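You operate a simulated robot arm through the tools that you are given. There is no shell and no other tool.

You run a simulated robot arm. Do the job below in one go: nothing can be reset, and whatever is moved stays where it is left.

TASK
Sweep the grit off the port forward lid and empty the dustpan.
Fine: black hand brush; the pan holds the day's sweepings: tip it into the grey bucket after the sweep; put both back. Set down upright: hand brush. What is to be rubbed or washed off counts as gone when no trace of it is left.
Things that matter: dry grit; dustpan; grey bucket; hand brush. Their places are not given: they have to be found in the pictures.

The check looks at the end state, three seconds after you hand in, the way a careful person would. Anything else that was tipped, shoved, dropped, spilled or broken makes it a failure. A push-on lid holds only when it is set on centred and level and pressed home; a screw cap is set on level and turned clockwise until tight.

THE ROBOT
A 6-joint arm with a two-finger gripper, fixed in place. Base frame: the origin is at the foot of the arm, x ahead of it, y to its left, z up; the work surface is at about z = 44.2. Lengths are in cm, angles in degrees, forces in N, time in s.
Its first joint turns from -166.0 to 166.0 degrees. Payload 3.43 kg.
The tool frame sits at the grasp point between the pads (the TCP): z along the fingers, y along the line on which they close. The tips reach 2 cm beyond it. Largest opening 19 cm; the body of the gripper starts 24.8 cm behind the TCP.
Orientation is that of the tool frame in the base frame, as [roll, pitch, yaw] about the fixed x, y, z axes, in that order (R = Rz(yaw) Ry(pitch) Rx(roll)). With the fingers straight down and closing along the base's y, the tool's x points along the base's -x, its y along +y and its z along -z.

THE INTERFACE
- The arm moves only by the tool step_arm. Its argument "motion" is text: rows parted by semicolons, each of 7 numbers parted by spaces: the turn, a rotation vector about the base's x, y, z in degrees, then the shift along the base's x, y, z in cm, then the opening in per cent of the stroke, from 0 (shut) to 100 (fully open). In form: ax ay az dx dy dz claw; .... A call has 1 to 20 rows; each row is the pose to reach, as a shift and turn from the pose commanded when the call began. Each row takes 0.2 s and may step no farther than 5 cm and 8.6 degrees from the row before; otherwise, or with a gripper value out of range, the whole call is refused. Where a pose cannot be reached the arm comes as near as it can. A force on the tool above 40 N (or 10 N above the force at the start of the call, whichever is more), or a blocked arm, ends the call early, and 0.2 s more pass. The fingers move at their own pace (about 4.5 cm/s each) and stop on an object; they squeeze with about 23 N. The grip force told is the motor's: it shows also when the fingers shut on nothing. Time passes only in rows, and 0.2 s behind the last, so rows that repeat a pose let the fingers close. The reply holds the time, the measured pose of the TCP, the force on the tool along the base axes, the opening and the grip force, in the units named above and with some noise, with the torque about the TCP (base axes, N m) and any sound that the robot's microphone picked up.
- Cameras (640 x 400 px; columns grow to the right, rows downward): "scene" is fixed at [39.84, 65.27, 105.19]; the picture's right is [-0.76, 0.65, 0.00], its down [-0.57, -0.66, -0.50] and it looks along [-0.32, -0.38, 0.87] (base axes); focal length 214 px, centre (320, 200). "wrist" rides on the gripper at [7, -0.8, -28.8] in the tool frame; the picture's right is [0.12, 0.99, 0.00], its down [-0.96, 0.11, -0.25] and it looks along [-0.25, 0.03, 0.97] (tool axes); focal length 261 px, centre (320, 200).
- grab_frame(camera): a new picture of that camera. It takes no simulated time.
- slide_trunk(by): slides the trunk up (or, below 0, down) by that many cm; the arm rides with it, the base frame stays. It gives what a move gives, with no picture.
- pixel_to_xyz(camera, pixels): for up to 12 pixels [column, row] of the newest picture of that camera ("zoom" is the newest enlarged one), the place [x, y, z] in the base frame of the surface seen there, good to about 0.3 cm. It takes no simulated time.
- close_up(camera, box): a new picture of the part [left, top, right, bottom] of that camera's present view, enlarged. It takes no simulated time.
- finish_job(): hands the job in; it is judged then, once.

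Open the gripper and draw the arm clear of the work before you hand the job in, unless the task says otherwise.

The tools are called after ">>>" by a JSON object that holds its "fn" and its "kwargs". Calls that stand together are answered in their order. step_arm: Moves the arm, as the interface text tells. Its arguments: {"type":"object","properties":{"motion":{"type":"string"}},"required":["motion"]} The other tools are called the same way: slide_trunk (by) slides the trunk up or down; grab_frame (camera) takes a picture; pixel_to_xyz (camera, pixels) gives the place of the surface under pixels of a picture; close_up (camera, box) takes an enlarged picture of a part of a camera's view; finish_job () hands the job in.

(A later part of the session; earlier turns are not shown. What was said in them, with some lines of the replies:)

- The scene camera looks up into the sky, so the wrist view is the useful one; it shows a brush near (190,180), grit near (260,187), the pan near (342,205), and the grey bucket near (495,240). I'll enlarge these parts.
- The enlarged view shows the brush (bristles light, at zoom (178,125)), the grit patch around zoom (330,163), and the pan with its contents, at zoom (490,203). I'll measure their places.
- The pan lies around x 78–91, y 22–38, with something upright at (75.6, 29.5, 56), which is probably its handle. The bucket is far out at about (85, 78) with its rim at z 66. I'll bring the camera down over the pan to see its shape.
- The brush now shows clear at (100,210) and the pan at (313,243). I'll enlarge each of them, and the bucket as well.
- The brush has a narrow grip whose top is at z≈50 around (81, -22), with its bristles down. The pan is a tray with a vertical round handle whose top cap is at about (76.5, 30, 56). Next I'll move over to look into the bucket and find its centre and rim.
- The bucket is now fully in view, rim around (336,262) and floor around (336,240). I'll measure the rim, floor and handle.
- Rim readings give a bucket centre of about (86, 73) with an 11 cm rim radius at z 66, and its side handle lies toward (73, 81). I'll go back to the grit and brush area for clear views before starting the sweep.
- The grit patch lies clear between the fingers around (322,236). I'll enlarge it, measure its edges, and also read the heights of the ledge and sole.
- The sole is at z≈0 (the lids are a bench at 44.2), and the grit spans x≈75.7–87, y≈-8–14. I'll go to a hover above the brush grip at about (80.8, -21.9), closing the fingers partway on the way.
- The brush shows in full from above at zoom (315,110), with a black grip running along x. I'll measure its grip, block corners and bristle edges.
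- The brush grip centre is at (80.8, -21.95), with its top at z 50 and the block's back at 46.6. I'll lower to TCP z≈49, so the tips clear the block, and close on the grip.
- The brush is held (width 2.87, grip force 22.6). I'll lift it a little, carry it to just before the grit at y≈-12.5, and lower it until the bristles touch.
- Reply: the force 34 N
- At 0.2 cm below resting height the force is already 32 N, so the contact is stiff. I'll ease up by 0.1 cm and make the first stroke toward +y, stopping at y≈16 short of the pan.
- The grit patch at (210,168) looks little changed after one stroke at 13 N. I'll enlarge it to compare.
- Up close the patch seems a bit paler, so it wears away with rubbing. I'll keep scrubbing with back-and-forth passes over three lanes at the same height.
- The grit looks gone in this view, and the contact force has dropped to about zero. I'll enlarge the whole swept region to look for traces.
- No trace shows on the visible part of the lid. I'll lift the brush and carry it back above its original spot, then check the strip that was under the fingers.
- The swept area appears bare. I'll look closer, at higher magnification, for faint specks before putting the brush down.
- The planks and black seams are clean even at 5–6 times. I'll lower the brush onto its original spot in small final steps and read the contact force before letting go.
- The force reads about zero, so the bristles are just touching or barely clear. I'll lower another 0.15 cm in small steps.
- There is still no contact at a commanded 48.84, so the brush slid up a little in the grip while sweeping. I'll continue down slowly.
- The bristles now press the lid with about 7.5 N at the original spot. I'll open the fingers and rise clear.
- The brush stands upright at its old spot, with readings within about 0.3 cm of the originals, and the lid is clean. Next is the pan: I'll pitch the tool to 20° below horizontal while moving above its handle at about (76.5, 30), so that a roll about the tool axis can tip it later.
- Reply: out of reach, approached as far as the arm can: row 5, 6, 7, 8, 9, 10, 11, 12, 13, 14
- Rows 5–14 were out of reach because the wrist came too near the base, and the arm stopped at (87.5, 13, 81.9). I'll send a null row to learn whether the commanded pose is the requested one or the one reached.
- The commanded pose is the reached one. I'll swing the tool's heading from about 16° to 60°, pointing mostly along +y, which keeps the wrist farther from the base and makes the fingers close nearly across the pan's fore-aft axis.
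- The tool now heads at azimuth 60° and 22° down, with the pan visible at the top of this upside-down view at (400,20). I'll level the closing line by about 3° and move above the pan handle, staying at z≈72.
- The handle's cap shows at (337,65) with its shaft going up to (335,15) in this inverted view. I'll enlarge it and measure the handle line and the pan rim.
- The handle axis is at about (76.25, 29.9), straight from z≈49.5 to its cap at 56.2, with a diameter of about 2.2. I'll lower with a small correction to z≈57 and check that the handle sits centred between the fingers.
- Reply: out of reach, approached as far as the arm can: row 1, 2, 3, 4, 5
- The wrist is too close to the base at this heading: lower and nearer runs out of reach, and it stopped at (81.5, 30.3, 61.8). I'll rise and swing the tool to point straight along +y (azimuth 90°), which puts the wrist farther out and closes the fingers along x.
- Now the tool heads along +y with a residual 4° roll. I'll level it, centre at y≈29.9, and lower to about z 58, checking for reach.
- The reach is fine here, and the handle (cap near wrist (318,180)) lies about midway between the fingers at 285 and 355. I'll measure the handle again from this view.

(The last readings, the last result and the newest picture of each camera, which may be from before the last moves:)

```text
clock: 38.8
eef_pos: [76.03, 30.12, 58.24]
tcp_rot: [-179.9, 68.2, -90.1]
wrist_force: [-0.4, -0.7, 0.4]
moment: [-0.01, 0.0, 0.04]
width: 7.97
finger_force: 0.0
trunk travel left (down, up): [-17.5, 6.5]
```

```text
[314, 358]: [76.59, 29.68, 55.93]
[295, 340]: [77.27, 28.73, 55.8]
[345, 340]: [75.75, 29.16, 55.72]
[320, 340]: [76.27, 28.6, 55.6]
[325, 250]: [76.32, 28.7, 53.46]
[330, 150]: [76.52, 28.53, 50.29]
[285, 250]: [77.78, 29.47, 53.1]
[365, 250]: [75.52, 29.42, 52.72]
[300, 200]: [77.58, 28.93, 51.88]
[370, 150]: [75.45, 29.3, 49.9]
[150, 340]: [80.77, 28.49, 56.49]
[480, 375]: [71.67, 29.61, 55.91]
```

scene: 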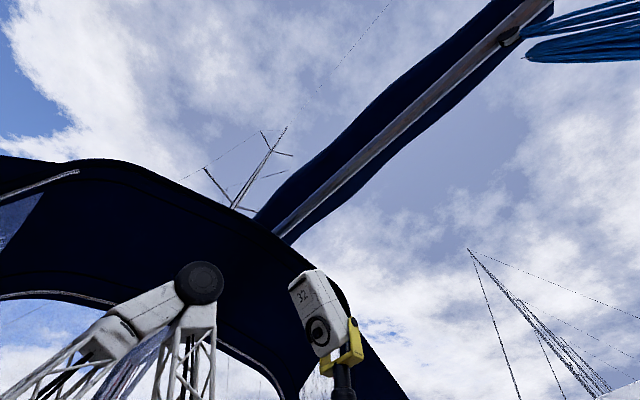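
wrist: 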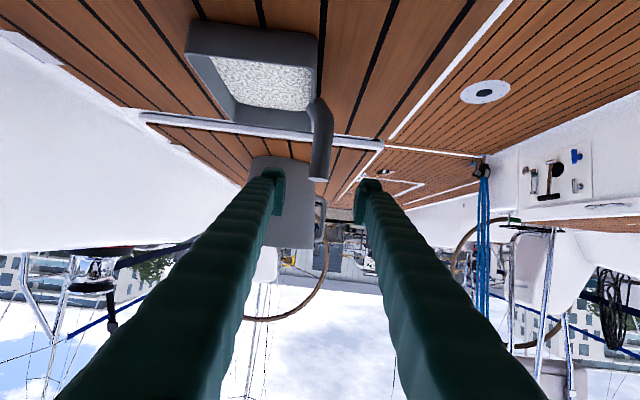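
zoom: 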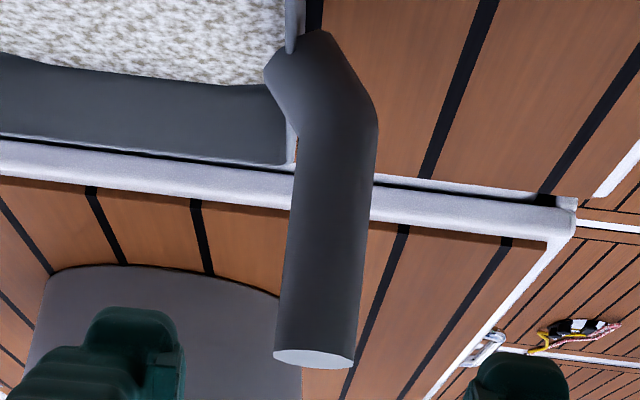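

The handle centre reads x≈76.5, y≈29.75, and the fingers' midpoint is about 76.2. I'll shift +0.25 in x, lower to z≈53.3, and close on the handle.

>>> {"fn": "step_arm", "kwargs": {"motion": "0 0 0 0.25 -0.2 -2.5 42; 0 0 0 0.25 -0.2 -4.9 42; 0 0 0 0.25 -0.2 -4.9 42"}}

>>> {"fn": "grab_frame", "kwargs": {"camera": "wrist"}}

>>> {"fn": "close_up", "kwargs": {"camera": "wrist", "box": [240, 120, 400, 220]}}

```text
clock: 39.6
eef_pos: [76.4, 29.91, 53.0]
tcp_rot: [-179.7, 68.1, -90.0]
wrist_force: [0.1, 0.5, -0.5]
moment: [-0.03, 0.01, 0.0]
width: 7.97
finger_force: 0.1
trunk travel left (down, up): [-17.5, 6.5]
```

```text
taken
```

wrist: 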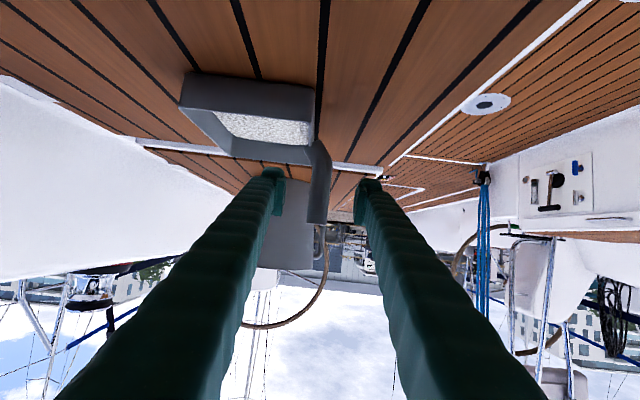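

```text
4.00 times, centred on (320, 170) of wrist
```

zoom: 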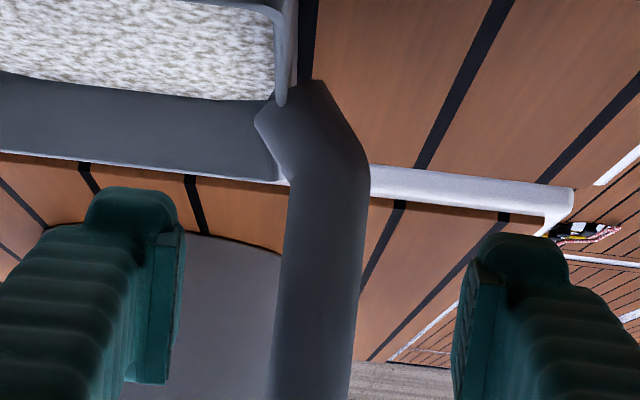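

The handle is centred between the pads (zoom 278–362 against pads at 180 and 455). I'll close the fingers.

>>> {"fn": "step_arm", "kwargs": {"motion": "0 0 0 0 0 0 30; 0 0 0 0 0 0 18; 0 0 0 0 0 0 8; 0 0 0 0 0 0 3; 0 0 0 0 0 0 3; 0 0 0 0 0 0 3; 0 0 0 0 0 0 3"}}

>>> {"fn": "grab_frame", "kwargs": {"camera": "wrist"}}

```text
clock: 41.2
eef_pos: [76.33, 29.95, 53.11]
tcp_rot: [-179.9, 68.1, -90.1]
wrist_force: [-0.4, 0.6, 0.0]
moment: [0.02, 0.01, -0.04]
width: 2.19
finger_force: 23.1
trunk travel left (down, up): [-17.5, 6.5]
```

```text
taken
```

wrist: 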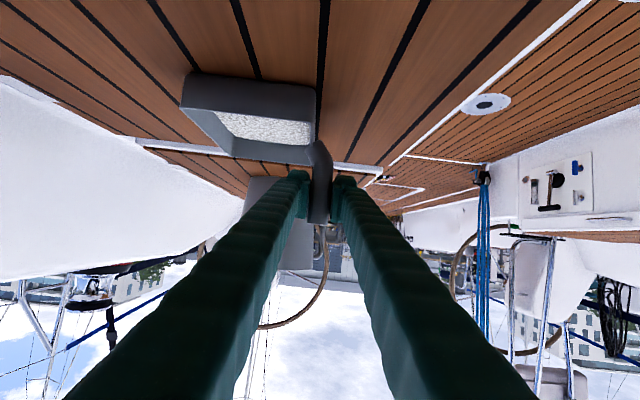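

The pan handle is gripped (width 2.19, force 23). I'll lift slowly 2 cm and check the load and whether the pan stays level.

>>> {"fn": "step_arm", "kwargs": {"motion": "0 0 0 0 0 0.5 3; 0 0 0 0 0 1 3; 0 0 0 0 0 1.5 3; 0 0 0 0 0 2 3; 0 0 0 0 0 2 3; 0 0 0 0 0 2 3"}}

>>> {"fn": "grab_frame", "kwargs": {"camera": "wrist"}}

>>> {"fn": "close_up", "kwargs": {"camera": "wrist", "box": [160, 50, 360, 210]}}

>>> {"fn": "pixel_to_xyz", "kwargs": {"camera": "zoom", "pixels": [[80, 100], [240, 100], [400, 130], [90, 180], [420, 240], [230, 290], [330, 200], [180, 200], [60, 110], [445, 120]]}}

```text
clock: 42.6
eef_pos: [76.34, 29.86, 55.23]
tcp_rot: [-179.9, 68.0, -90.0]
wrist_force: [0.2, -0.3, -0.9]
moment: [-0.03, 0.07, -0.03]
width: 2.18
finger_force: 22.7
trunk travel left (down, up): [-17.5, 6.5]
```

```text
taken
```

wrist: 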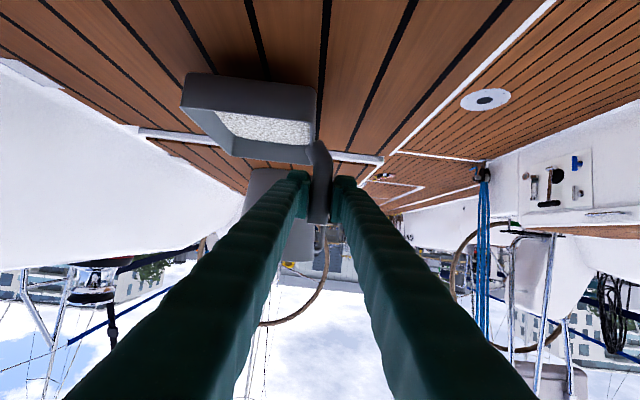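

```text
2.50 times, centred on (260, 130) of wrist
```

zoom: 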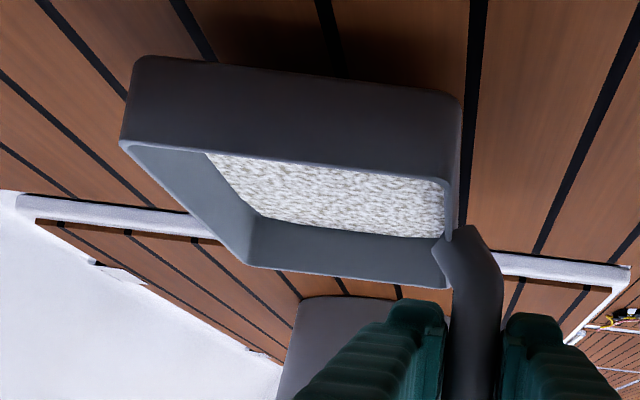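

```text
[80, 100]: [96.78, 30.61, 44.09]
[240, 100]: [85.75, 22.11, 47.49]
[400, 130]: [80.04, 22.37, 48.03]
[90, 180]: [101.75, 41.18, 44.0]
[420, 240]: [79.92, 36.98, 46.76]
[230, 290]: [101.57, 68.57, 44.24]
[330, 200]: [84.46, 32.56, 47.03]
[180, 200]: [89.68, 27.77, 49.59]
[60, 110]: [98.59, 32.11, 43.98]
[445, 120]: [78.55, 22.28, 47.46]
```

The pan came up level with only about 1 N of load and small moments. I'll raise it straight up so its underside clears the bucket rim (z 66) with margin.

>>> {"fn": "step_arm", "kwargs": {"motion": "0 0 0 0 0 2 3; 0 0 0 0 0 5 3; 0 0 0 0 0 8 3; 0 0 0 0 0 11 3; 0 0 0 0 0 14 3; 0 0 0 0 0 17 3; 0 0 0 0 0 20 3; 0 0 0 0 0 23 3; 0 0 0 0 0 26 3; 0 0 0 0 0 28.5 3; 0 0 0 0 0 30 3; 0 0 0 0 0 30 3"}}

>>> {"fn": "grab_frame", "kwargs": {"camera": "wrist"}}

```text
clock: 45.2
eef_pos: [76.48, 29.67, 84.9]
tcp_rot: [-179.8, 68.2, -90.1]
wrist_force: [0.7, 0.3, -1.4]
moment: [-0.04, 0.05, -0.01]
width: 2.22
finger_force: 22.4
trunk travel left (down, up): [-17.5, 6.5]
```

```text
taken
```

wrist: 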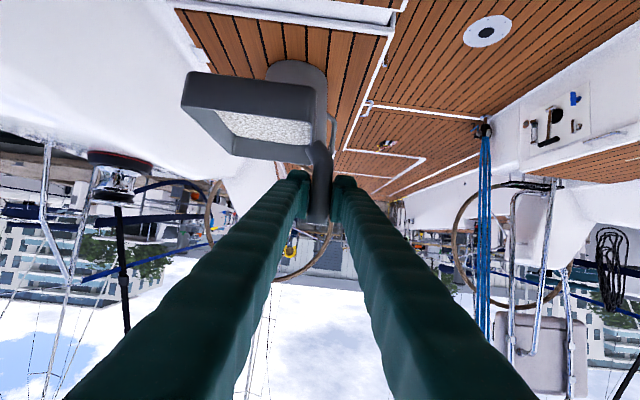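

The pan is level at z≈85, clear of everything. I'll carry it toward the bucket in two parts, turning the heading by -50° in total as it goes; this is the first part.

>>> {"fn": "step_arm", "kwargs": {"motion": "0 0 -2 0.2 2 0 3; 0 0 -5 0.6 5 0 3; 0 0 -8.5 1 8.5 0 3; 0 0 -12 1.4 12 0 3; 0 0 -15.5 1.8 15.5 0 3; 0 0 -19 2.2 19 0 3; 0 0 -22.5 2.6 22.5 0 3; 0 0 -25 2.9 25 0 3; 0 0 -25 2.9 25 0 3"}}

>>> {"fn": "grab_frame", "kwargs": {"camera": "wrist"}}

```text
clock: 47.2
eef_pos: [79.44, 54.86, 84.84]
tcp_rot: [-179.8, 68.1, -115.1]
wrist_force: [0.0, -0.1, -0.9]
moment: [0.02, 0.05, 0.0]
width: 2.19
finger_force: 23.7
trunk travel left (down, up): [-17.5, 6.5]
```

```text
taken
```

wrist: 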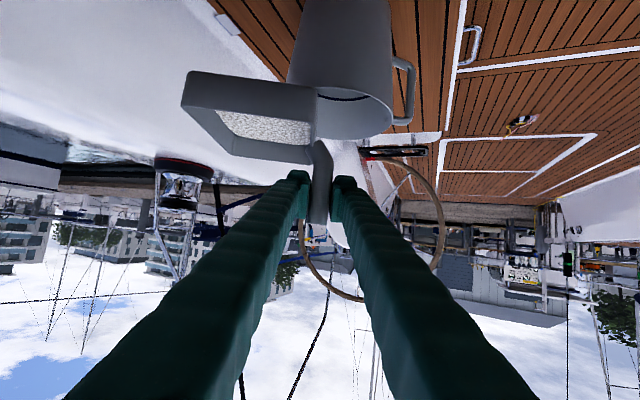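

Tracking is exact and the pan is level, with the bucket ahead at (340,60). I'll carry on with the second part to bring the pan's centre over the bucket.

>>> {"fn": "step_arm", "kwargs": {"motion": "0 0 -2 0.2 2 0 3; 0 0 -5 0.6 5 0 3; 0 0 -8.5 1 8.5 0 3; 0 0 -12 1.4 12 0 3; 0 0 -15.5 1.8 15.5 0 3; 0 0 -19 2.1 19 0 3; 0 0 -22.5 2.4 22.5 0 3; 0 0 -25 2.6 24.5 0 3; 0 0 -25 2.6 24.5 0 3"}}

>>> {"fn": "grab_frame", "kwargs": {"camera": "wrist"}}

>>> {"fn": "pixel_to_xyz", "kwargs": {"camera": "wrist", "pixels": [[185, 75], [315, 90], [190, 105], [312, 120], [235, 158], [300, 165], [270, 130], [270, 45], [400, 60], [380, 100]]}}

```text
clock: 49.2
eef_pos: [86.98, 73.32, 85.36]
tcp_rot: [-174.0, 67.5, -125.1]
wrist_force: [0.6, 0.5, -0.9]
moment: [0.05, 0.01, 0.01]
width: 2.21
finger_force: 22.7
out of reach, approached as far as the arm can: row 6, 7, 8, 9
trunk travel left (down, up): [-17.5, 6.5]
```

```text
taken
```

wrist: 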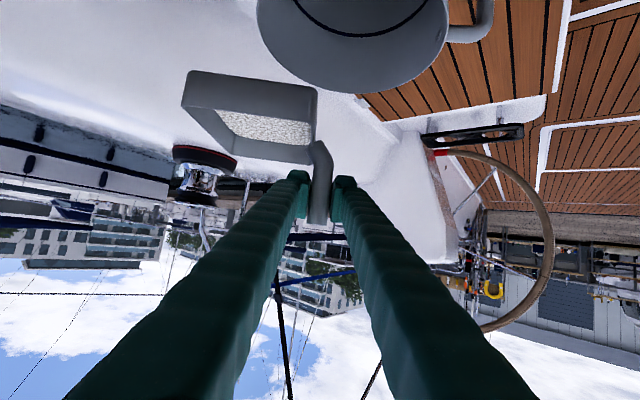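

```text
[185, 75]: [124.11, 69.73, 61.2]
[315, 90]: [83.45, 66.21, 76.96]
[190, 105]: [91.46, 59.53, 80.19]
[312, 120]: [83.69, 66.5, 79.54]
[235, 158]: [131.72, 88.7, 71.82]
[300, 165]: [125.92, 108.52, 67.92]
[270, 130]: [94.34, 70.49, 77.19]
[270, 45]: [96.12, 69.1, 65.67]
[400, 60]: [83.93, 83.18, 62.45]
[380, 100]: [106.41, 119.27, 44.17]
```

Rows 6–9 failed near a wrist singularity, where the tool heading lines up with the arm, but the pan is still level at (87, 73.3, 85.4). I'll keep the tool heading well off the arm's plane by turning it back to about azimuth 60° with the pan centred over the bucket.

>>> {"fn": "step_arm", "kwargs": {"motion": "0.5 0.6 3.2 -2 1.3 0 3; 1 1.2 6.5 -4.2 2.7 -0.1 3; 1.5 1.7 9.7 -6.6 4.2 -0.3 3; 1.5 1.7 9.7 -6.6 4.2 -0.3 3"}}

>>> {"fn": "grab_frame", "kwargs": {"camera": "wrist"}}

```text
clock: 50.2
eef_pos: [80.02, 77.65, 85.28]
tcp_rot: [-179.8, 68.0, -121.0]
wrist_force: [-0.3, 0.3, -1.0]
moment: [0.01, 0.03, -0.01]
width: 2.2
finger_force: 23.0
trunk travel left (down, up): [-17.5, 6.5]
```

```text
taken
```

wrist: 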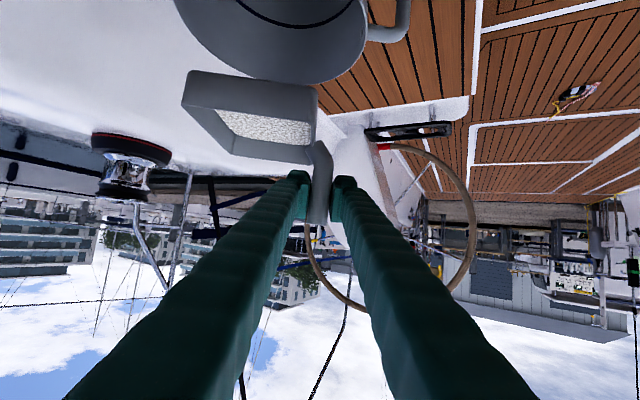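

Reached exactly, heading about 59° and level. I'll check where the pan sits relative to the bucket from this view.

>>> {"fn": "pixel_to_xyz", "kwargs": {"camera": "wrist", "pixels": [[250, 95], [265, 128], [285, 128], [240, 125], [192, 92], [308, 100], [210, 125], [290, 155], [270, 80], [350, 60]]}}

>>> {"fn": "close_up", "kwargs": {"camera": "wrist", "box": [160, 0, 420, 200]}}

```text
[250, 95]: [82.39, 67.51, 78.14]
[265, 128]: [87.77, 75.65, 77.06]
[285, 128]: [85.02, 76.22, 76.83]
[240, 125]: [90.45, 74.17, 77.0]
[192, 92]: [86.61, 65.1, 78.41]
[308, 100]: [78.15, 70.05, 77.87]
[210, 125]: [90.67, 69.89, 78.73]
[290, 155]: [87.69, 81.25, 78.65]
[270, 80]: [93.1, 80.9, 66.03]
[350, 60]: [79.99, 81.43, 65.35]
```

```text
2.00 times, centred on (290, 100) of wrist
```

zoom: 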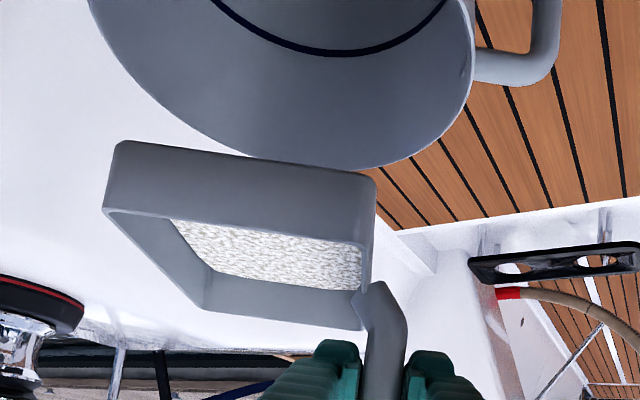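

The pan's centre is about (86.9, 73.9), with the whole pan inside the rim circle and its floor about 10 cm above the rim. I'll start rolling about the tool axis to tip the front down, moving the TCP so that the pan's centre stays over the bucket; first to 40°.

>>> {"fn": "step_arm", "kwargs": {"motion": "2.39 3.97 -1.88 0.63 -0.09 0.61 3; 4.78 7.95 -3.75 1.30 -0.22 1.17 3; 7.16 11.92 -5.63 1.99 -0.40 1.68 3; 9.55 15.89 -7.5 2.72 -0.63 2.13 3; 11.94 19.87 -9.38 3.46 -0.89 2.52 3; 14.33 23.84 -11.25 4.23 -1.20 2.84 3; 16.71 27.81 -13.13 5.0 -1.54 3.10 3; 19.1 31.78 -15 5.77 -1.91 3.29 3; 19.1 31.78 -15 5.77 -1.91 3.29 3"}}

>>> {"fn": "grab_frame", "kwargs": {"camera": "wrist"}}

```text
clock: 52.2
eef_pos: [85.51, 75.69, 88.37]
tcp_rot: [122.3, 45.1, 173.1]
wrist_force: [-0.1, 0.5, -1.4]
moment: [-0.01, 0.01, -0.02]
width: 2.2
finger_force: 22.7
trunk travel left (down, up): [-17.5, 6.5]
```

```text
taken
```

wrist: 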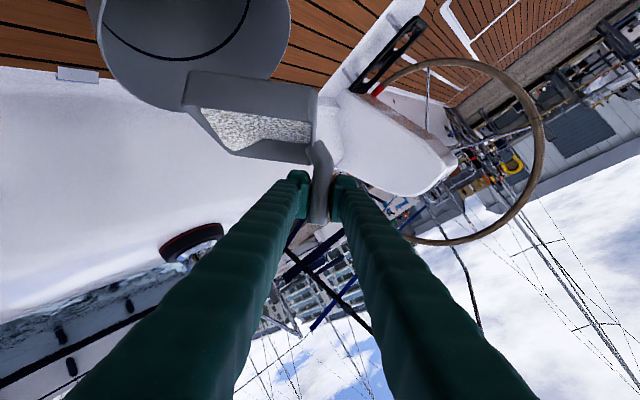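

The roll tracked exactly and the contents still rest in the pan, which remains over the bucket opening. I'll continue the tip to 96° about the same axis.

>>> {"fn": "step_arm", "kwargs": {"motion": "3.82 6.36 -3 1.23 -0.67 0.16 3; 7.64 12.71 -6 2.44 -1.41 0.13 3; 11.46 19.07 -9 3.59 -2.19 -0.07 3; 15.28 25.43 -12 4.66 -3.02 -0.46 3; 19.1 31.78 -15 5.64 -3.87 -1.01 3; 22.92 38.14 -18 6.51 -4.73 -1.73 3; 26.74 44.5 -21 7.24 -5.57 -2.59 3; 26.74 44.5 -21 7.24 -5.57 -2.59 3"}}

>>> {"fn": "grab_frame", "kwargs": {"camera": "wrist"}}

```text
clock: 54.0
eef_pos: [92.91, 70.07, 85.88]
tcp_rot: [112.2, -5.6, 146.8]
wrist_force: [0.4, -0.4, -1.6]
moment: [-0.05, -0.03, 0.03]
width: 2.2
finger_force: 23.4
trunk travel left (down, up): [-17.5, 6.5]
```

```text
taken
```

wrist: 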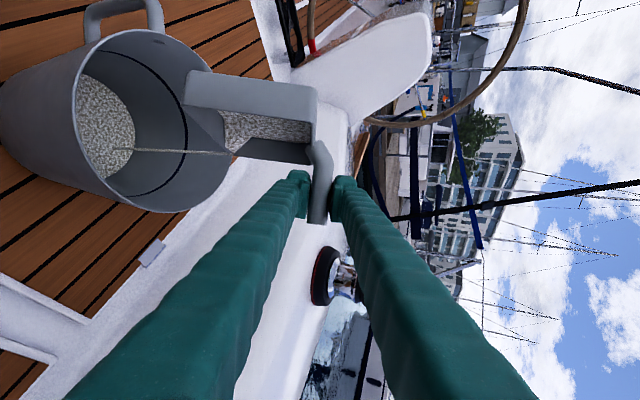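

A stream is pouring from the pan's front lip right into the bucket, and its floor is already covered. I'll hold briefly, then continue to 150° so that the pan empties fully.

>>> {"fn": "step_arm", "kwargs": {"motion": "0 0 0 0 0 0 3; 3.82 6.36 -3 0.58 -0.82 -0.99 3; 3.82 6.36 -3 0.58 -0.82 -0.99 3; 7.64 12.71 -6 1.01 -1.60 -2.08 3; 7.64 12.71 -6 1.01 -1.60 -2.08 3; 11.46 19.07 -9 1.27 -2.31 -3.27 3; 11.46 19.07 -9 1.27 -2.31 -3.27 3; 15.28 25.43 -12 1.36 -2.96 -4.52 3; 15.28 25.43 -12 1.36 -2.96 -4.52 3; 19.1 31.78 -15 1.28 -3.52 -5.81 3; 22.92 38.14 -18 1.03 -3.98 -7.12 3; 25.79 42.9 -20.25 0.73 -4.26 -8.09 3; 25.79 42.9 -20.25 0.73 -4.26 -8.09 3; 25.79 42.9 -20.25 0.73 -4.26 -8.09 3; 25.79 42.9 -20.25 0.73 -4.26 -8.09 3"}}

>>> {"fn": "grab_frame", "kwargs": {"camera": "wrist"}}

```text
clock: 57.2
eef_pos: [93.46, 65.86, 77.8]
tcp_rot: [129.0, -53.5, 116.1]
wrist_force: [-0.4, -0.2, -1.3]
moment: [-0.1, -0.05, -0.01]
width: 2.17
finger_force: 22.7
trunk travel left (down, up): [-17.5, 6.5]
```

```text
taken
```

wrist: 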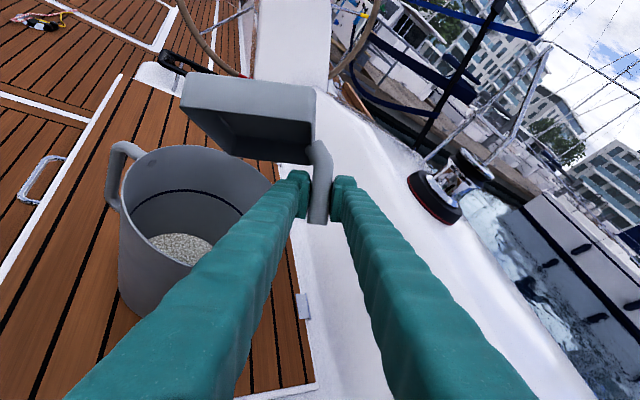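

The pan looks empty and the sweepings lie in the bucket at (180,247). I'll enlarge to check the pan's inside and the surroundings for spills.

>>> {"fn": "close_up", "kwargs": {"camera": "wrist", "box": [100, 50, 340, 200]}}

>>> {"fn": "close_up", "kwargs": {"camera": "wrist", "box": [60, 130, 320, 330]}}

```text
2.67 times, centred on (220, 125) of wrist
```

zoom: 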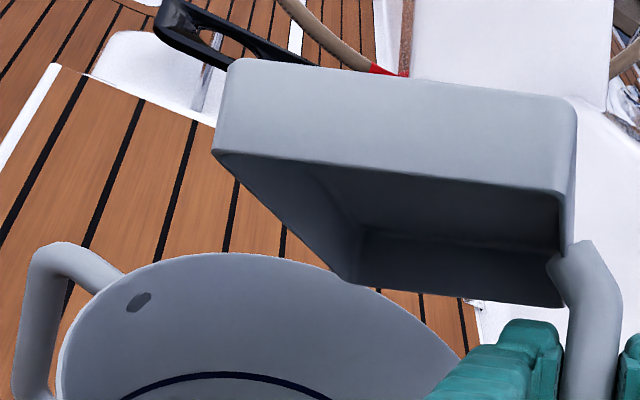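

```text
2.00 times, centred on (190, 230) of wrist
```

zoom: 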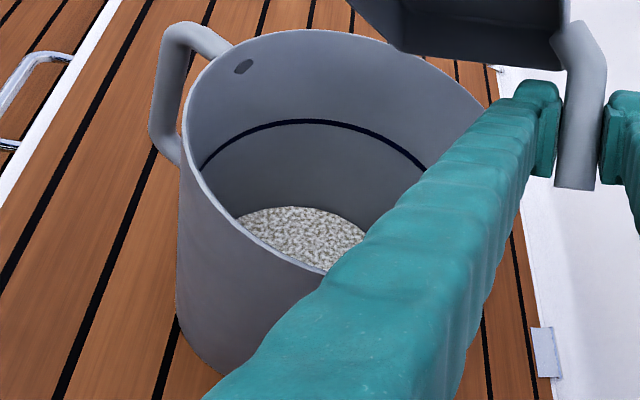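

The pan's inside is bare, the sweepings are all in the bucket, and nothing shows on the lid around it. I'll roll the pan back upright along the same path above the bucket.

>>> {"fn": "step_arm", "kwargs": {"motion": "-2.87 -4.77 2.25 0.30 0.28 0.97 3; -6.69 -11.12 5.25 0.55 0.74 2.28 3; -10.51 -17.48 8.25 0.63 1.30 3.57 3; -14.33 -23.84 11.25 0.54 1.95 4.82 3; -18.15 -30.19 14.25 0.28 2.66 6.01 3; -21.97 -36.55 17.25 -0.15 3.44 7.10 3; -25.79 -42.9 20.25 -0.73 4.26 8.09 3; -29.6 -49.27 23.25 -1.46 5.10 8.95 3; -33.43 -55.62 26.25 -2.33 5.96 9.67 3; -37.25 -61.98 29.25 -3.31 6.81 10.22 3; -41.07 -68.34 32.25 -4.38 7.64 10.61 3; -44.89 -74.69 35.25 -5.53 8.42 10.81 3; -48.71 -81.05 38.25 -6.74 9.16 10.84 3; -52.53 -87.41 41.25 -7.97 9.83 10.68 3; -56.35 -93.76 44.25 -9.21 10.41 10.34 3; -60.17 -100.12 47.25 -10.43 10.90 9.84 3; -63.99 -106.48 50.25 -11.6 11.29 9.17 3; -67.8 -112.83 53.25 -12.72 11.57 8.35 3; -71.63 -119.19 56.25 -13.74 11.74 7.39 3; -71.63 -119.19 56.25 -13.74 11.74 7.39 3"}}

>>> {"fn": "grab_frame", "kwargs": {"camera": "wrist"}}

```text
clock: 61.4
eef_pos: [79.96, 77.44, 85.17]
tcp_rot: [-179.8, 67.9, -120.8]
wrist_force: [-0.7, 0.5, -0.3]
moment: [0.03, 0.04, -0.02]
width: 2.19
finger_force: 23.2
trunk travel left (down, up): [-17.5, 6.5]
```

```text
taken
```

wrist: 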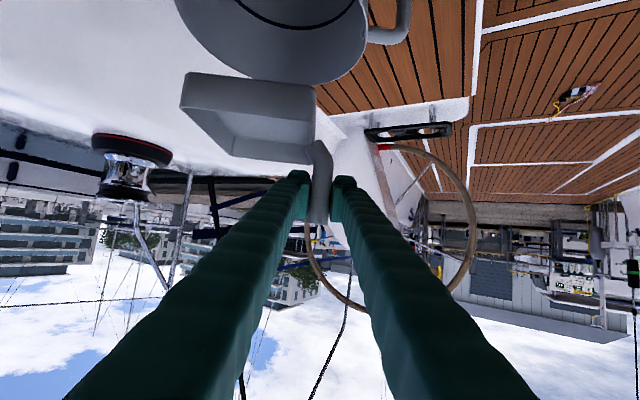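

The pan is level and empty at the earlier hover pose. I'll carry it back above its old place, turning the heading back to 90° on the way.

>>> {"fn": "step_arm", "kwargs": {"motion": "0 0 1.5 -0.2 -2.2 0 3; 0 0 4 -0.5 -6 0 3; 0 0 6.5 -0.8 -10 0 3; 0 0 9 -1.1 -14 0 3; 0 0 11.5 -1.4 -18 0 3; 0 0 14 -1.7 -22 0 3; 0 0 16.5 -2 -26 0 3; 0 0 19 -2.3 -30 0 3; 0 0 21.5 -2.6 -34 0 3; 0 0 24 -2.9 -38 0 3; 0 0 26.5 -3.2 -42 0 3; 0 0 29 -3.4 -45.5 0 3; 0 0 30.9 -3.6 -47.6 -0.1 3; 0 0 30.9 -3.6 -47.6 -0.1 3; 0 0 30.9 -3.6 -47.6 -0.1 3"}}

>>> {"fn": "grab_frame", "kwargs": {"camera": "wrist"}}

```text
clock: 64.6
eef_pos: [76.27, 29.78, 85.43]
tcp_rot: [-180.0, 67.8, -90.2]
wrist_force: [-0.1, -0.6, -1.0]
moment: [0.0, 0.03, -0.03]
width: 2.18
finger_force: 22.5
trunk travel left (down, up): [-17.5, 6.5]
```

```text
taken
```

wrist: 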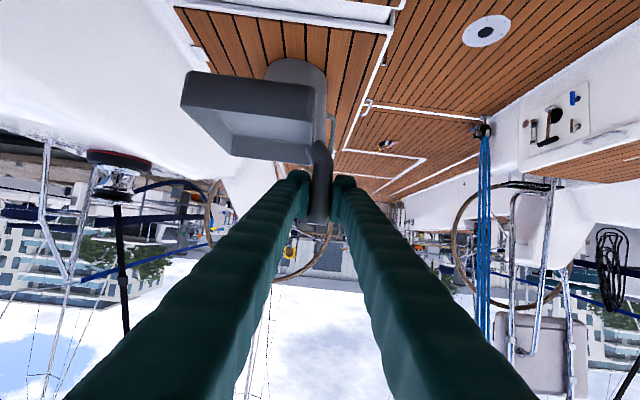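

The view matches the one taken at the same height before the carry, so I am above the old spot. I'll lower the pan to about 2.5 cm above the lid.

>>> {"fn": "step_arm", "kwargs": {"motion": "0 0 0 0 0 -3 3; 0 0 0 0 0 -7 3; 0 0 0 0 0 -11 3; 0 0 0 0 0 -15 3; 0 0 0 0 0 -19 3; 0 0 0 0 0 -23 3; 0 0 0 0 0 -26 3; 0 0 0 0 0 -28.5 3; 0 0 0 0 0 -29.8 3; 0 0 0 0 0 -29.8 3; 0 0 0 0 0 -29.8 3"}}

>>> {"fn": "grab_frame", "kwargs": {"camera": "wrist"}}

>>> {"fn": "close_up", "kwargs": {"camera": "wrist", "box": [160, 50, 360, 210]}}

>>> {"fn": "pixel_to_xyz", "kwargs": {"camera": "zoom", "pixels": [[240, 100], [400, 130], [445, 120], [330, 200], [180, 200], [90, 180], [445, 20], [150, 100]]}}

```text
clock: 67.0
eef_pos: [76.2, 29.88, 55.41]
tcp_rot: [-179.8, 67.9, -90.1]
wrist_force: [-0.1, 0.1, -1.1]
moment: [-0.01, 0.04, -0.02]
width: 2.14
finger_force: 22.7
trunk travel left (down, up): [-17.5, 6.5]
```

```text
taken
```

wrist: 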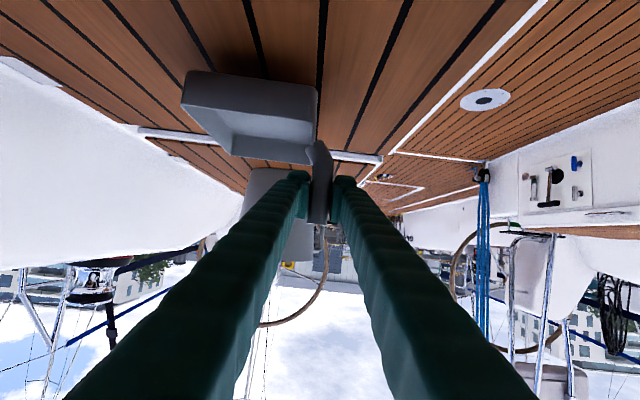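

```text
2.50 times, centred on (260, 130) of wrist
```

zoom: 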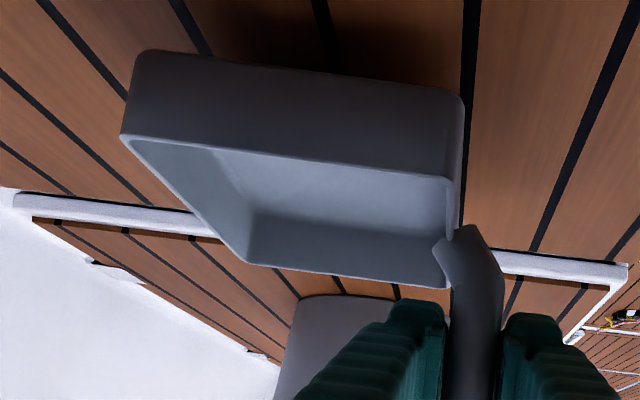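

```text
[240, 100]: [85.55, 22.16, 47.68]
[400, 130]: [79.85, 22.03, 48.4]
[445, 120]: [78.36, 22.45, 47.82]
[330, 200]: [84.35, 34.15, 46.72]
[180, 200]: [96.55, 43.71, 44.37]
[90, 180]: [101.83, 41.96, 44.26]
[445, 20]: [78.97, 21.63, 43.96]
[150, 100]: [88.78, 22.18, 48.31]
```

The pan hangs nearly as it did before the carry, with only a 2–3 px shift from slight settling in the grip. I'll lower in small steps and watch for contact force.

>>> {"fn": "step_arm", "kwargs": {"motion": "0 0 0 0.1 0 -0.7 3; 0 0 0 0.1 0 -1.2 3; 0 0 0 0.1 0 -1.5 3; 0 0 0 0.1 0 -1.7 3; 0 0 0 0.1 0 -1.7 3"}}

```text
clock: 68.2
eef_pos: [76.41, 29.86, 53.61]
tcp_rot: [-179.9, 67.8, -90.1]
wrist_force: [-0.5, 0.0, -0.4]
moment: [-0.01, 0.05, -0.02]
width: 2.14
finger_force: 22.5
trunk travel left (down, up): [-17.5, 6.5]
```

There is no contact yet at z≈53.6. I'll go down another 0.3 cm in fine steps.

>>> {"fn": "step_arm", "kwargs": {"motion": "0 0 0 0 0 -0.1 3; 0 0 0 0 0 -0.2 3; 0 0 0 0 0 -0.3 3; 0 0 0 0 0 -0.3 3"}}

>>> {"fn": "grab_frame", "kwargs": {"camera": "wrist"}}

>>> {"fn": "close_up", "kwargs": {"camera": "wrist", "box": [160, 50, 360, 210]}}

```text
clock: 69.2
eef_pos: [76.34, 29.99, 53.35]
tcp_rot: [-179.9, 67.9, -90.1]
wrist_force: [-1.0, -0.2, -0.9]
moment: [0.01, 0.06, 0.02]
width: 2.15
finger_force: 23.1
trunk travel left (down, up): [-17.5, 6.5]
```

```text
taken
```

wrist: 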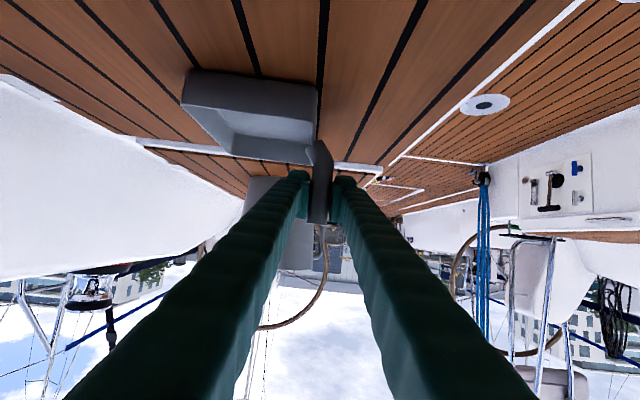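

```text
2.50 times, centred on (260, 130) of wrist
```

zoom: 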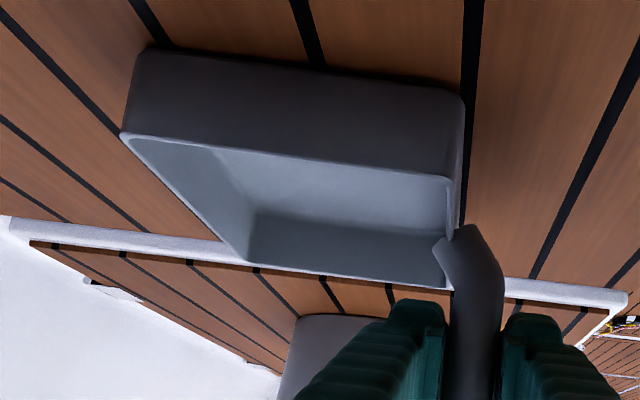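

There is still no contact force, and only a thin shadow is left under the pan. I'll lower a little more.

>>> {"fn": "step_arm", "kwargs": {"motion": "0 0 0 0 0 -0.1 3; 0 0 0 0 0 -0.2 3; 0 0 0 0 0 -0.2 3"}}

```text
clock: 70.0
eef_pos: [76.41, 29.86, 53.21]
tcp_rot: [-179.9, 68.0, -90.1]
wrist_force: [-0.7, -0.5, 0.0]
moment: [0.06, -0.06, 0.02]
width: 2.12
finger_force: 23.1
trunk travel left (down, up): [-17.5, 6.5]
```

The weight and moment are starting to come off, so contact is just beginning. I'll go one more tenth or two.

>>> {"fn": "step_arm", "kwargs": {"motion": "0 0 0 0 0 -0.1 3; 0 0 0 0 0 -0.15 3; 0 0 0 0 0 -0.15 3"}}

>>> {"fn": "close_up", "kwargs": {"camera": "wrist", "box": [160, 50, 360, 210]}}

```text
clock: 70.8
eef_pos: [76.27, 29.87, 53.07]
tcp_rot: [-179.9, 68.0, -90.0]
wrist_force: [-2.1, 3.6, 16.2]
moment: [0.13, -0.02, 0.02]
width: 2.14
finger_force: 23.3
trunk travel left (down, up): [-17.5, 6.5]
```

```text
2.50 times, centred on (260, 130) of wrist
```

zoom: 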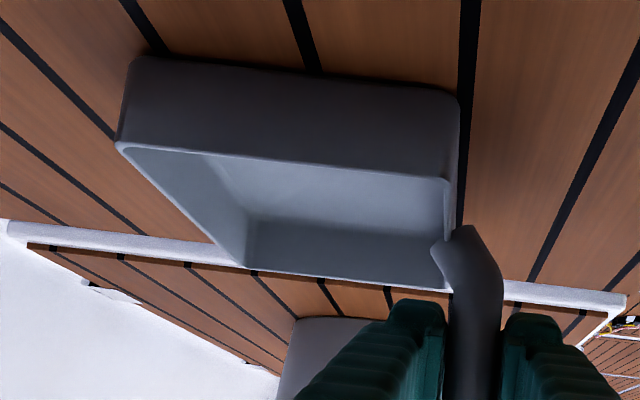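

The pan is seated on the lid (16 N). I'll ease the pressure, open the fingers, and rise straight up clear of the handle.

>>> {"fn": "step_arm", "kwargs": {"motion": "0 0 0 0 0 0.08 3; 0 0 0 0 0 0.08 15; 0 0 0 0 0 0.08 28; 0 0 0 0 0 0.08 40; 0 0 0 0 0 0.08 40; 0 0 0 0 0 0.08 40; 0 0 0 0 0 0.08 40"}}

>>> {"fn": "grab_frame", "kwargs": {"camera": "wrist"}}

>>> {"fn": "close_up", "kwargs": {"camera": "wrist", "box": [160, 50, 360, 210]}}

```text
clock: 72.4
eef_pos: [76.23, 30.01, 53.14]
tcp_rot: [-179.9, 67.9, -90.0]
wrist_force: [0.4, -0.2, 0.1]
moment: [0.02, 0.01, 0.03]
width: 7.6
finger_force: 0.1
trunk travel left (down, up): [-17.5, 6.5]
```

```text
taken
```

wrist: 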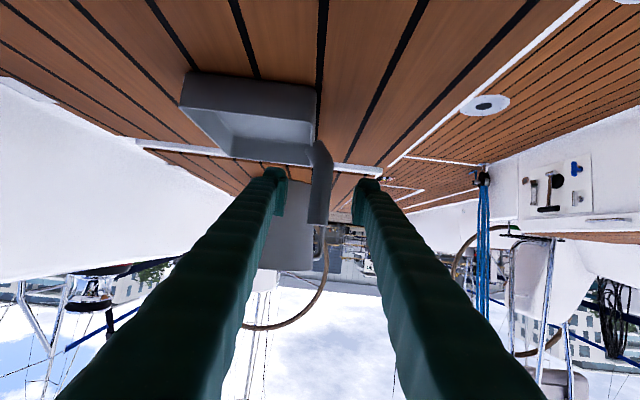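

```text
2.50 times, centred on (260, 130) of wrist
```

zoom: 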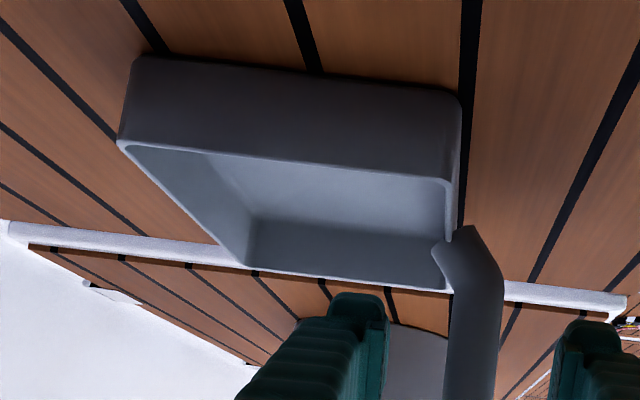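

The fingers are free of the handle and the pan sits as it did at the start. I'll rise straight up 20 cm.

>>> {"fn": "step_arm", "kwargs": {"motion": "0 0 0 0 0 2 40; 0 0 0 0 0 5 40; 0 0 0 0 0 9 40; 0 0 0 0 0 13 40; 0 0 0 0 0 17 40; 0 0 0 0 0 20 40; 0 0 0 0 0 20 40"}}

>>> {"fn": "grab_frame", "kwargs": {"camera": "wrist"}}

```text
clock: 74.0
eef_pos: [76.25, 30.01, 72.88]
tcp_rot: [-179.8, 67.8, -90.0]
wrist_force: [-0.2, 0.4, 0.8]
moment: [0.0, -0.04, 0.02]
width: 7.59
finger_force: 0.1
trunk travel left (down, up): [-17.5, 6.5]
```

```text
taken
```

wrist: 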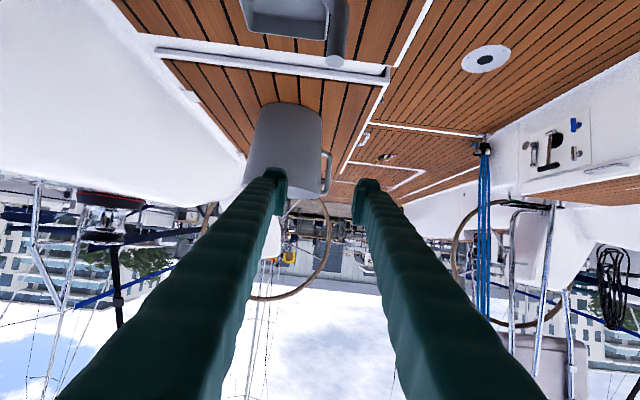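

The arm is clear of the pan. I'll turn the tool back to point straight down while rising, for a final look over the whole work area.

>>> {"fn": "step_arm", "kwargs": {"motion": "-7.6 0 0 -1 -0.5 2.5 40; -15.2 0 0 -2 -1 5 50; -22.8 0 0 -3 -1.5 7.5 60; -30.4 0 0 -4 -2 10 70; -38 0 0 -5 -2.5 12.5 80; -45.6 0 0 -6 -3 15 90; -53.2 0 0 -7 -3.5 17.5 100; -60.8 0 0 -8 -4 20 100; -68 0 0 -9 -4.5 22 100; -68 0 0 -9 -4.5 22 100"}}

>>> {"fn": "grab_frame", "kwargs": {"camera": "wrist"}}

```text
clock: 76.2
eef_pos: [67.31, 25.25, 95.24]
tcp_rot: [-179.8, -0.1, -90.0]
wrist_force: [0.4, 0.4, 0.0]
moment: [0.0, 0.0, 0.03]
width: 19.0
finger_force: 0.1
trunk travel left (down, up): [-17.5, 6.5]
```

```text
taken
```

wrist: 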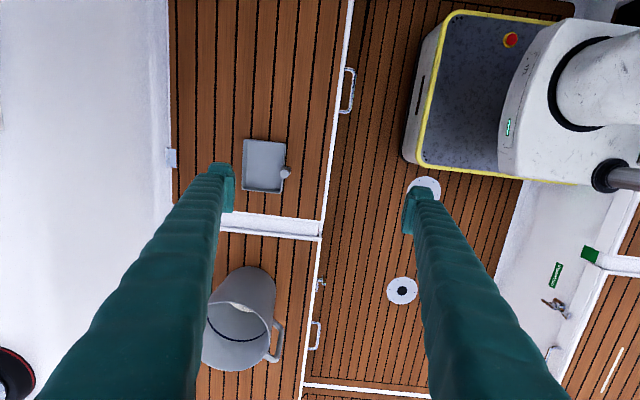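

The pan is at (263,165), empty, with the bucket upright at (245,320). I'll turn back to the starting orientation and pose for a full check of the brush, lid, pan and bucket.

>>> {"fn": "step_arm", "kwargs": {"motion": "0 0 -8.2 0 -0.5 1 100; 0 0 -16.4 0 -1 2 100; 0 0 -24.6 0 -1.5 3 100; 0 0 -32.8 0 -2 4 100; 0 0 -41 0 -2.5 5 100; 0 0 -49.2 0 -3 6 100; 0 0 -57.4 0 -3.5 7 100; 0 0 -65.6 0 -4 8 100; 0 0 -73.8 0 -4.3 8.5 100; 0 0 -82 0 -4.5 9 100; 0 0 -90 0 -4.6 9.2 100; 0 0 -90 0 -4.6 9.2 100"}}

>>> {"fn": "grab_frame", "kwargs": {"camera": "wrist"}}

>>> {"fn": "close_up", "kwargs": {"camera": "wrist", "box": [110, 110, 410, 300]}}

>>> {"fn": "close_up", "kwargs": {"camera": "wrist", "box": [400, 150, 640, 310]}}

```text
clock: 78.8
eef_pos: [67.44, 20.86, 104.23]
tcp_rot: [-179.8, 0.0, 179.9]
wrist_force: [1.1, 0.3, -0.7]
moment: [-0.01, -0.02, -0.03]
width: 19.02
finger_force: 0.0
trunk travel left (down, up): [-17.5, 6.5]
```

```text
taken
```

wrist: 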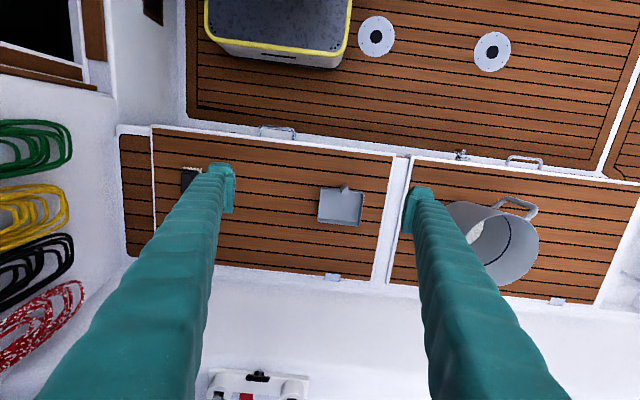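

```text
2.11 times, centred on (260, 205) of wrist
```

zoom: 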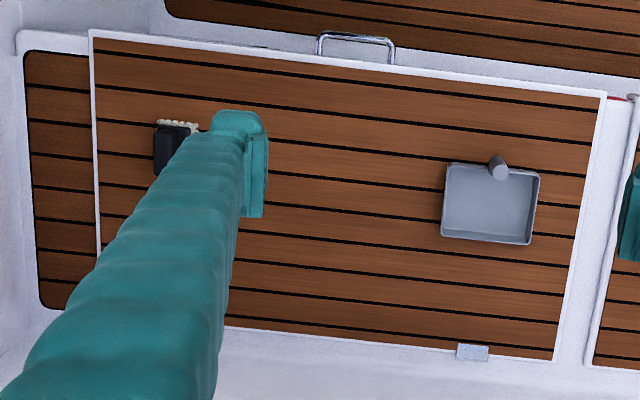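

```text
2.50 times, centred on (520, 230) of wrist
```

zoom: 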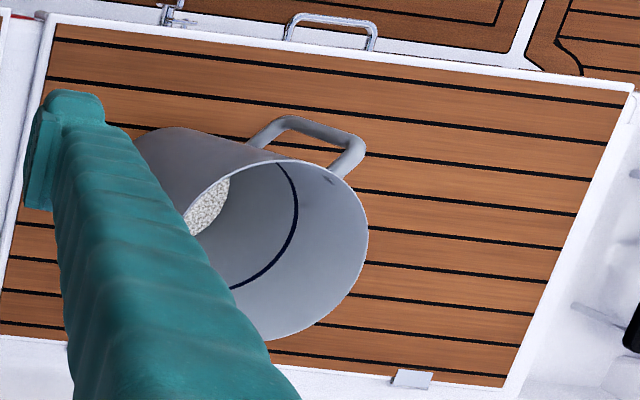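

The lid is clean, the brush upright and the pan back in line with the first picture; the right finger hides part of the bucket's near side. I'll shift toward +y for an unobstructed last check around the bucket.

>>> {"fn": "step_arm", "kwargs": {"motion": "0 0 0 -0.5 4 0 100; 0 0 0 -1 8 0 100; 0 0 0 -1.5 12 0 100; 0 0 0 -2 16 0 100; 0 0 0 -2.5 20 -1 100; 0 0 0 -3 24 -2 100; 0 0 0 -3.5 28 -3 100; 0 0 0 -4 32 -4 100; 0 0 0 -4.5 36 -5 100; 0 0 0 -5 40 -6 100; 0 0 0 -5 44 -7 100; 0 0 0 -5 44 -7 100"}}

>>> {"fn": "grab_frame", "kwargs": {"camera": "wrist"}}

>>> {"fn": "close_up", "kwargs": {"camera": "wrist", "box": [230, 150, 430, 330]}}

>>> {"fn": "close_up", "kwargs": {"camera": "wrist", "box": [0, 120, 240, 290]}}

```text
clock: 81.4
eef_pos: [62.46, 65.1, 97.24]
tcp_rot: [-179.8, -0.1, -179.9]
wrist_force: [0.6, 0.5, -0.6]
moment: [-0.09, 0.02, 0.01]
width: 19.0
finger_force: 0.1
trunk travel left (down, up): [-17.5, 6.5]
```

```text
taken
```

wrist: 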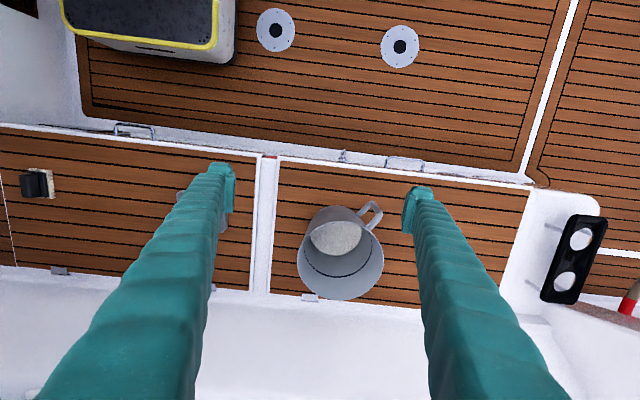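

```text
2.22 times, centred on (330, 240) of wrist
```

zoom: 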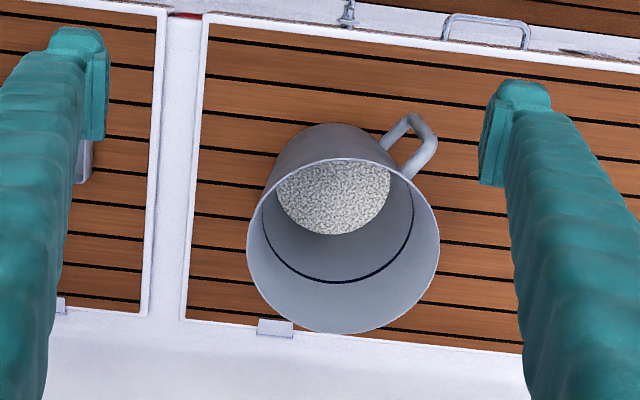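

```text
2.35 times, centred on (120, 205) of wrist
```

zoom: 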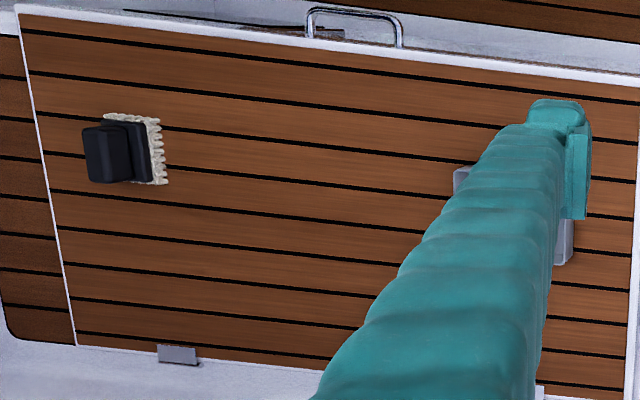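

All checks are good: the bucket holds the sweepings with nothing spilled around it, the lid is bare, the brush stands upright, the pan is back in place, and the gripper is open and well clear. I'm handing in.

>>> {"fn": "finish_job", "kwargs": {}}

```text
The job is handed in.
```

The port forward lid is swept clean, the dustpan is empty, and the job is handed in. I haven't had a verdict back from the check.

- **Grit:** it was gone after four brush passes. Enlarged views of the planks and seams showed no trace.
- **Sweepings:** all of it went into the grey bucket. I saw none on the lid around the bucket.
- **Hand brush:** it stands upright where it started, within about 0.3–0.5 cm.
- **Dustpan:** it is back in its old spot and matches the first picture.
- **Bucket:** it stayed upright and was not touched.

The arm ran out of reach a few times while I worked out how to hold and carry the pan. The pan stayed level during the carry and nothing was bumped. The gripper is open and clear, about 50 cm above the lids.
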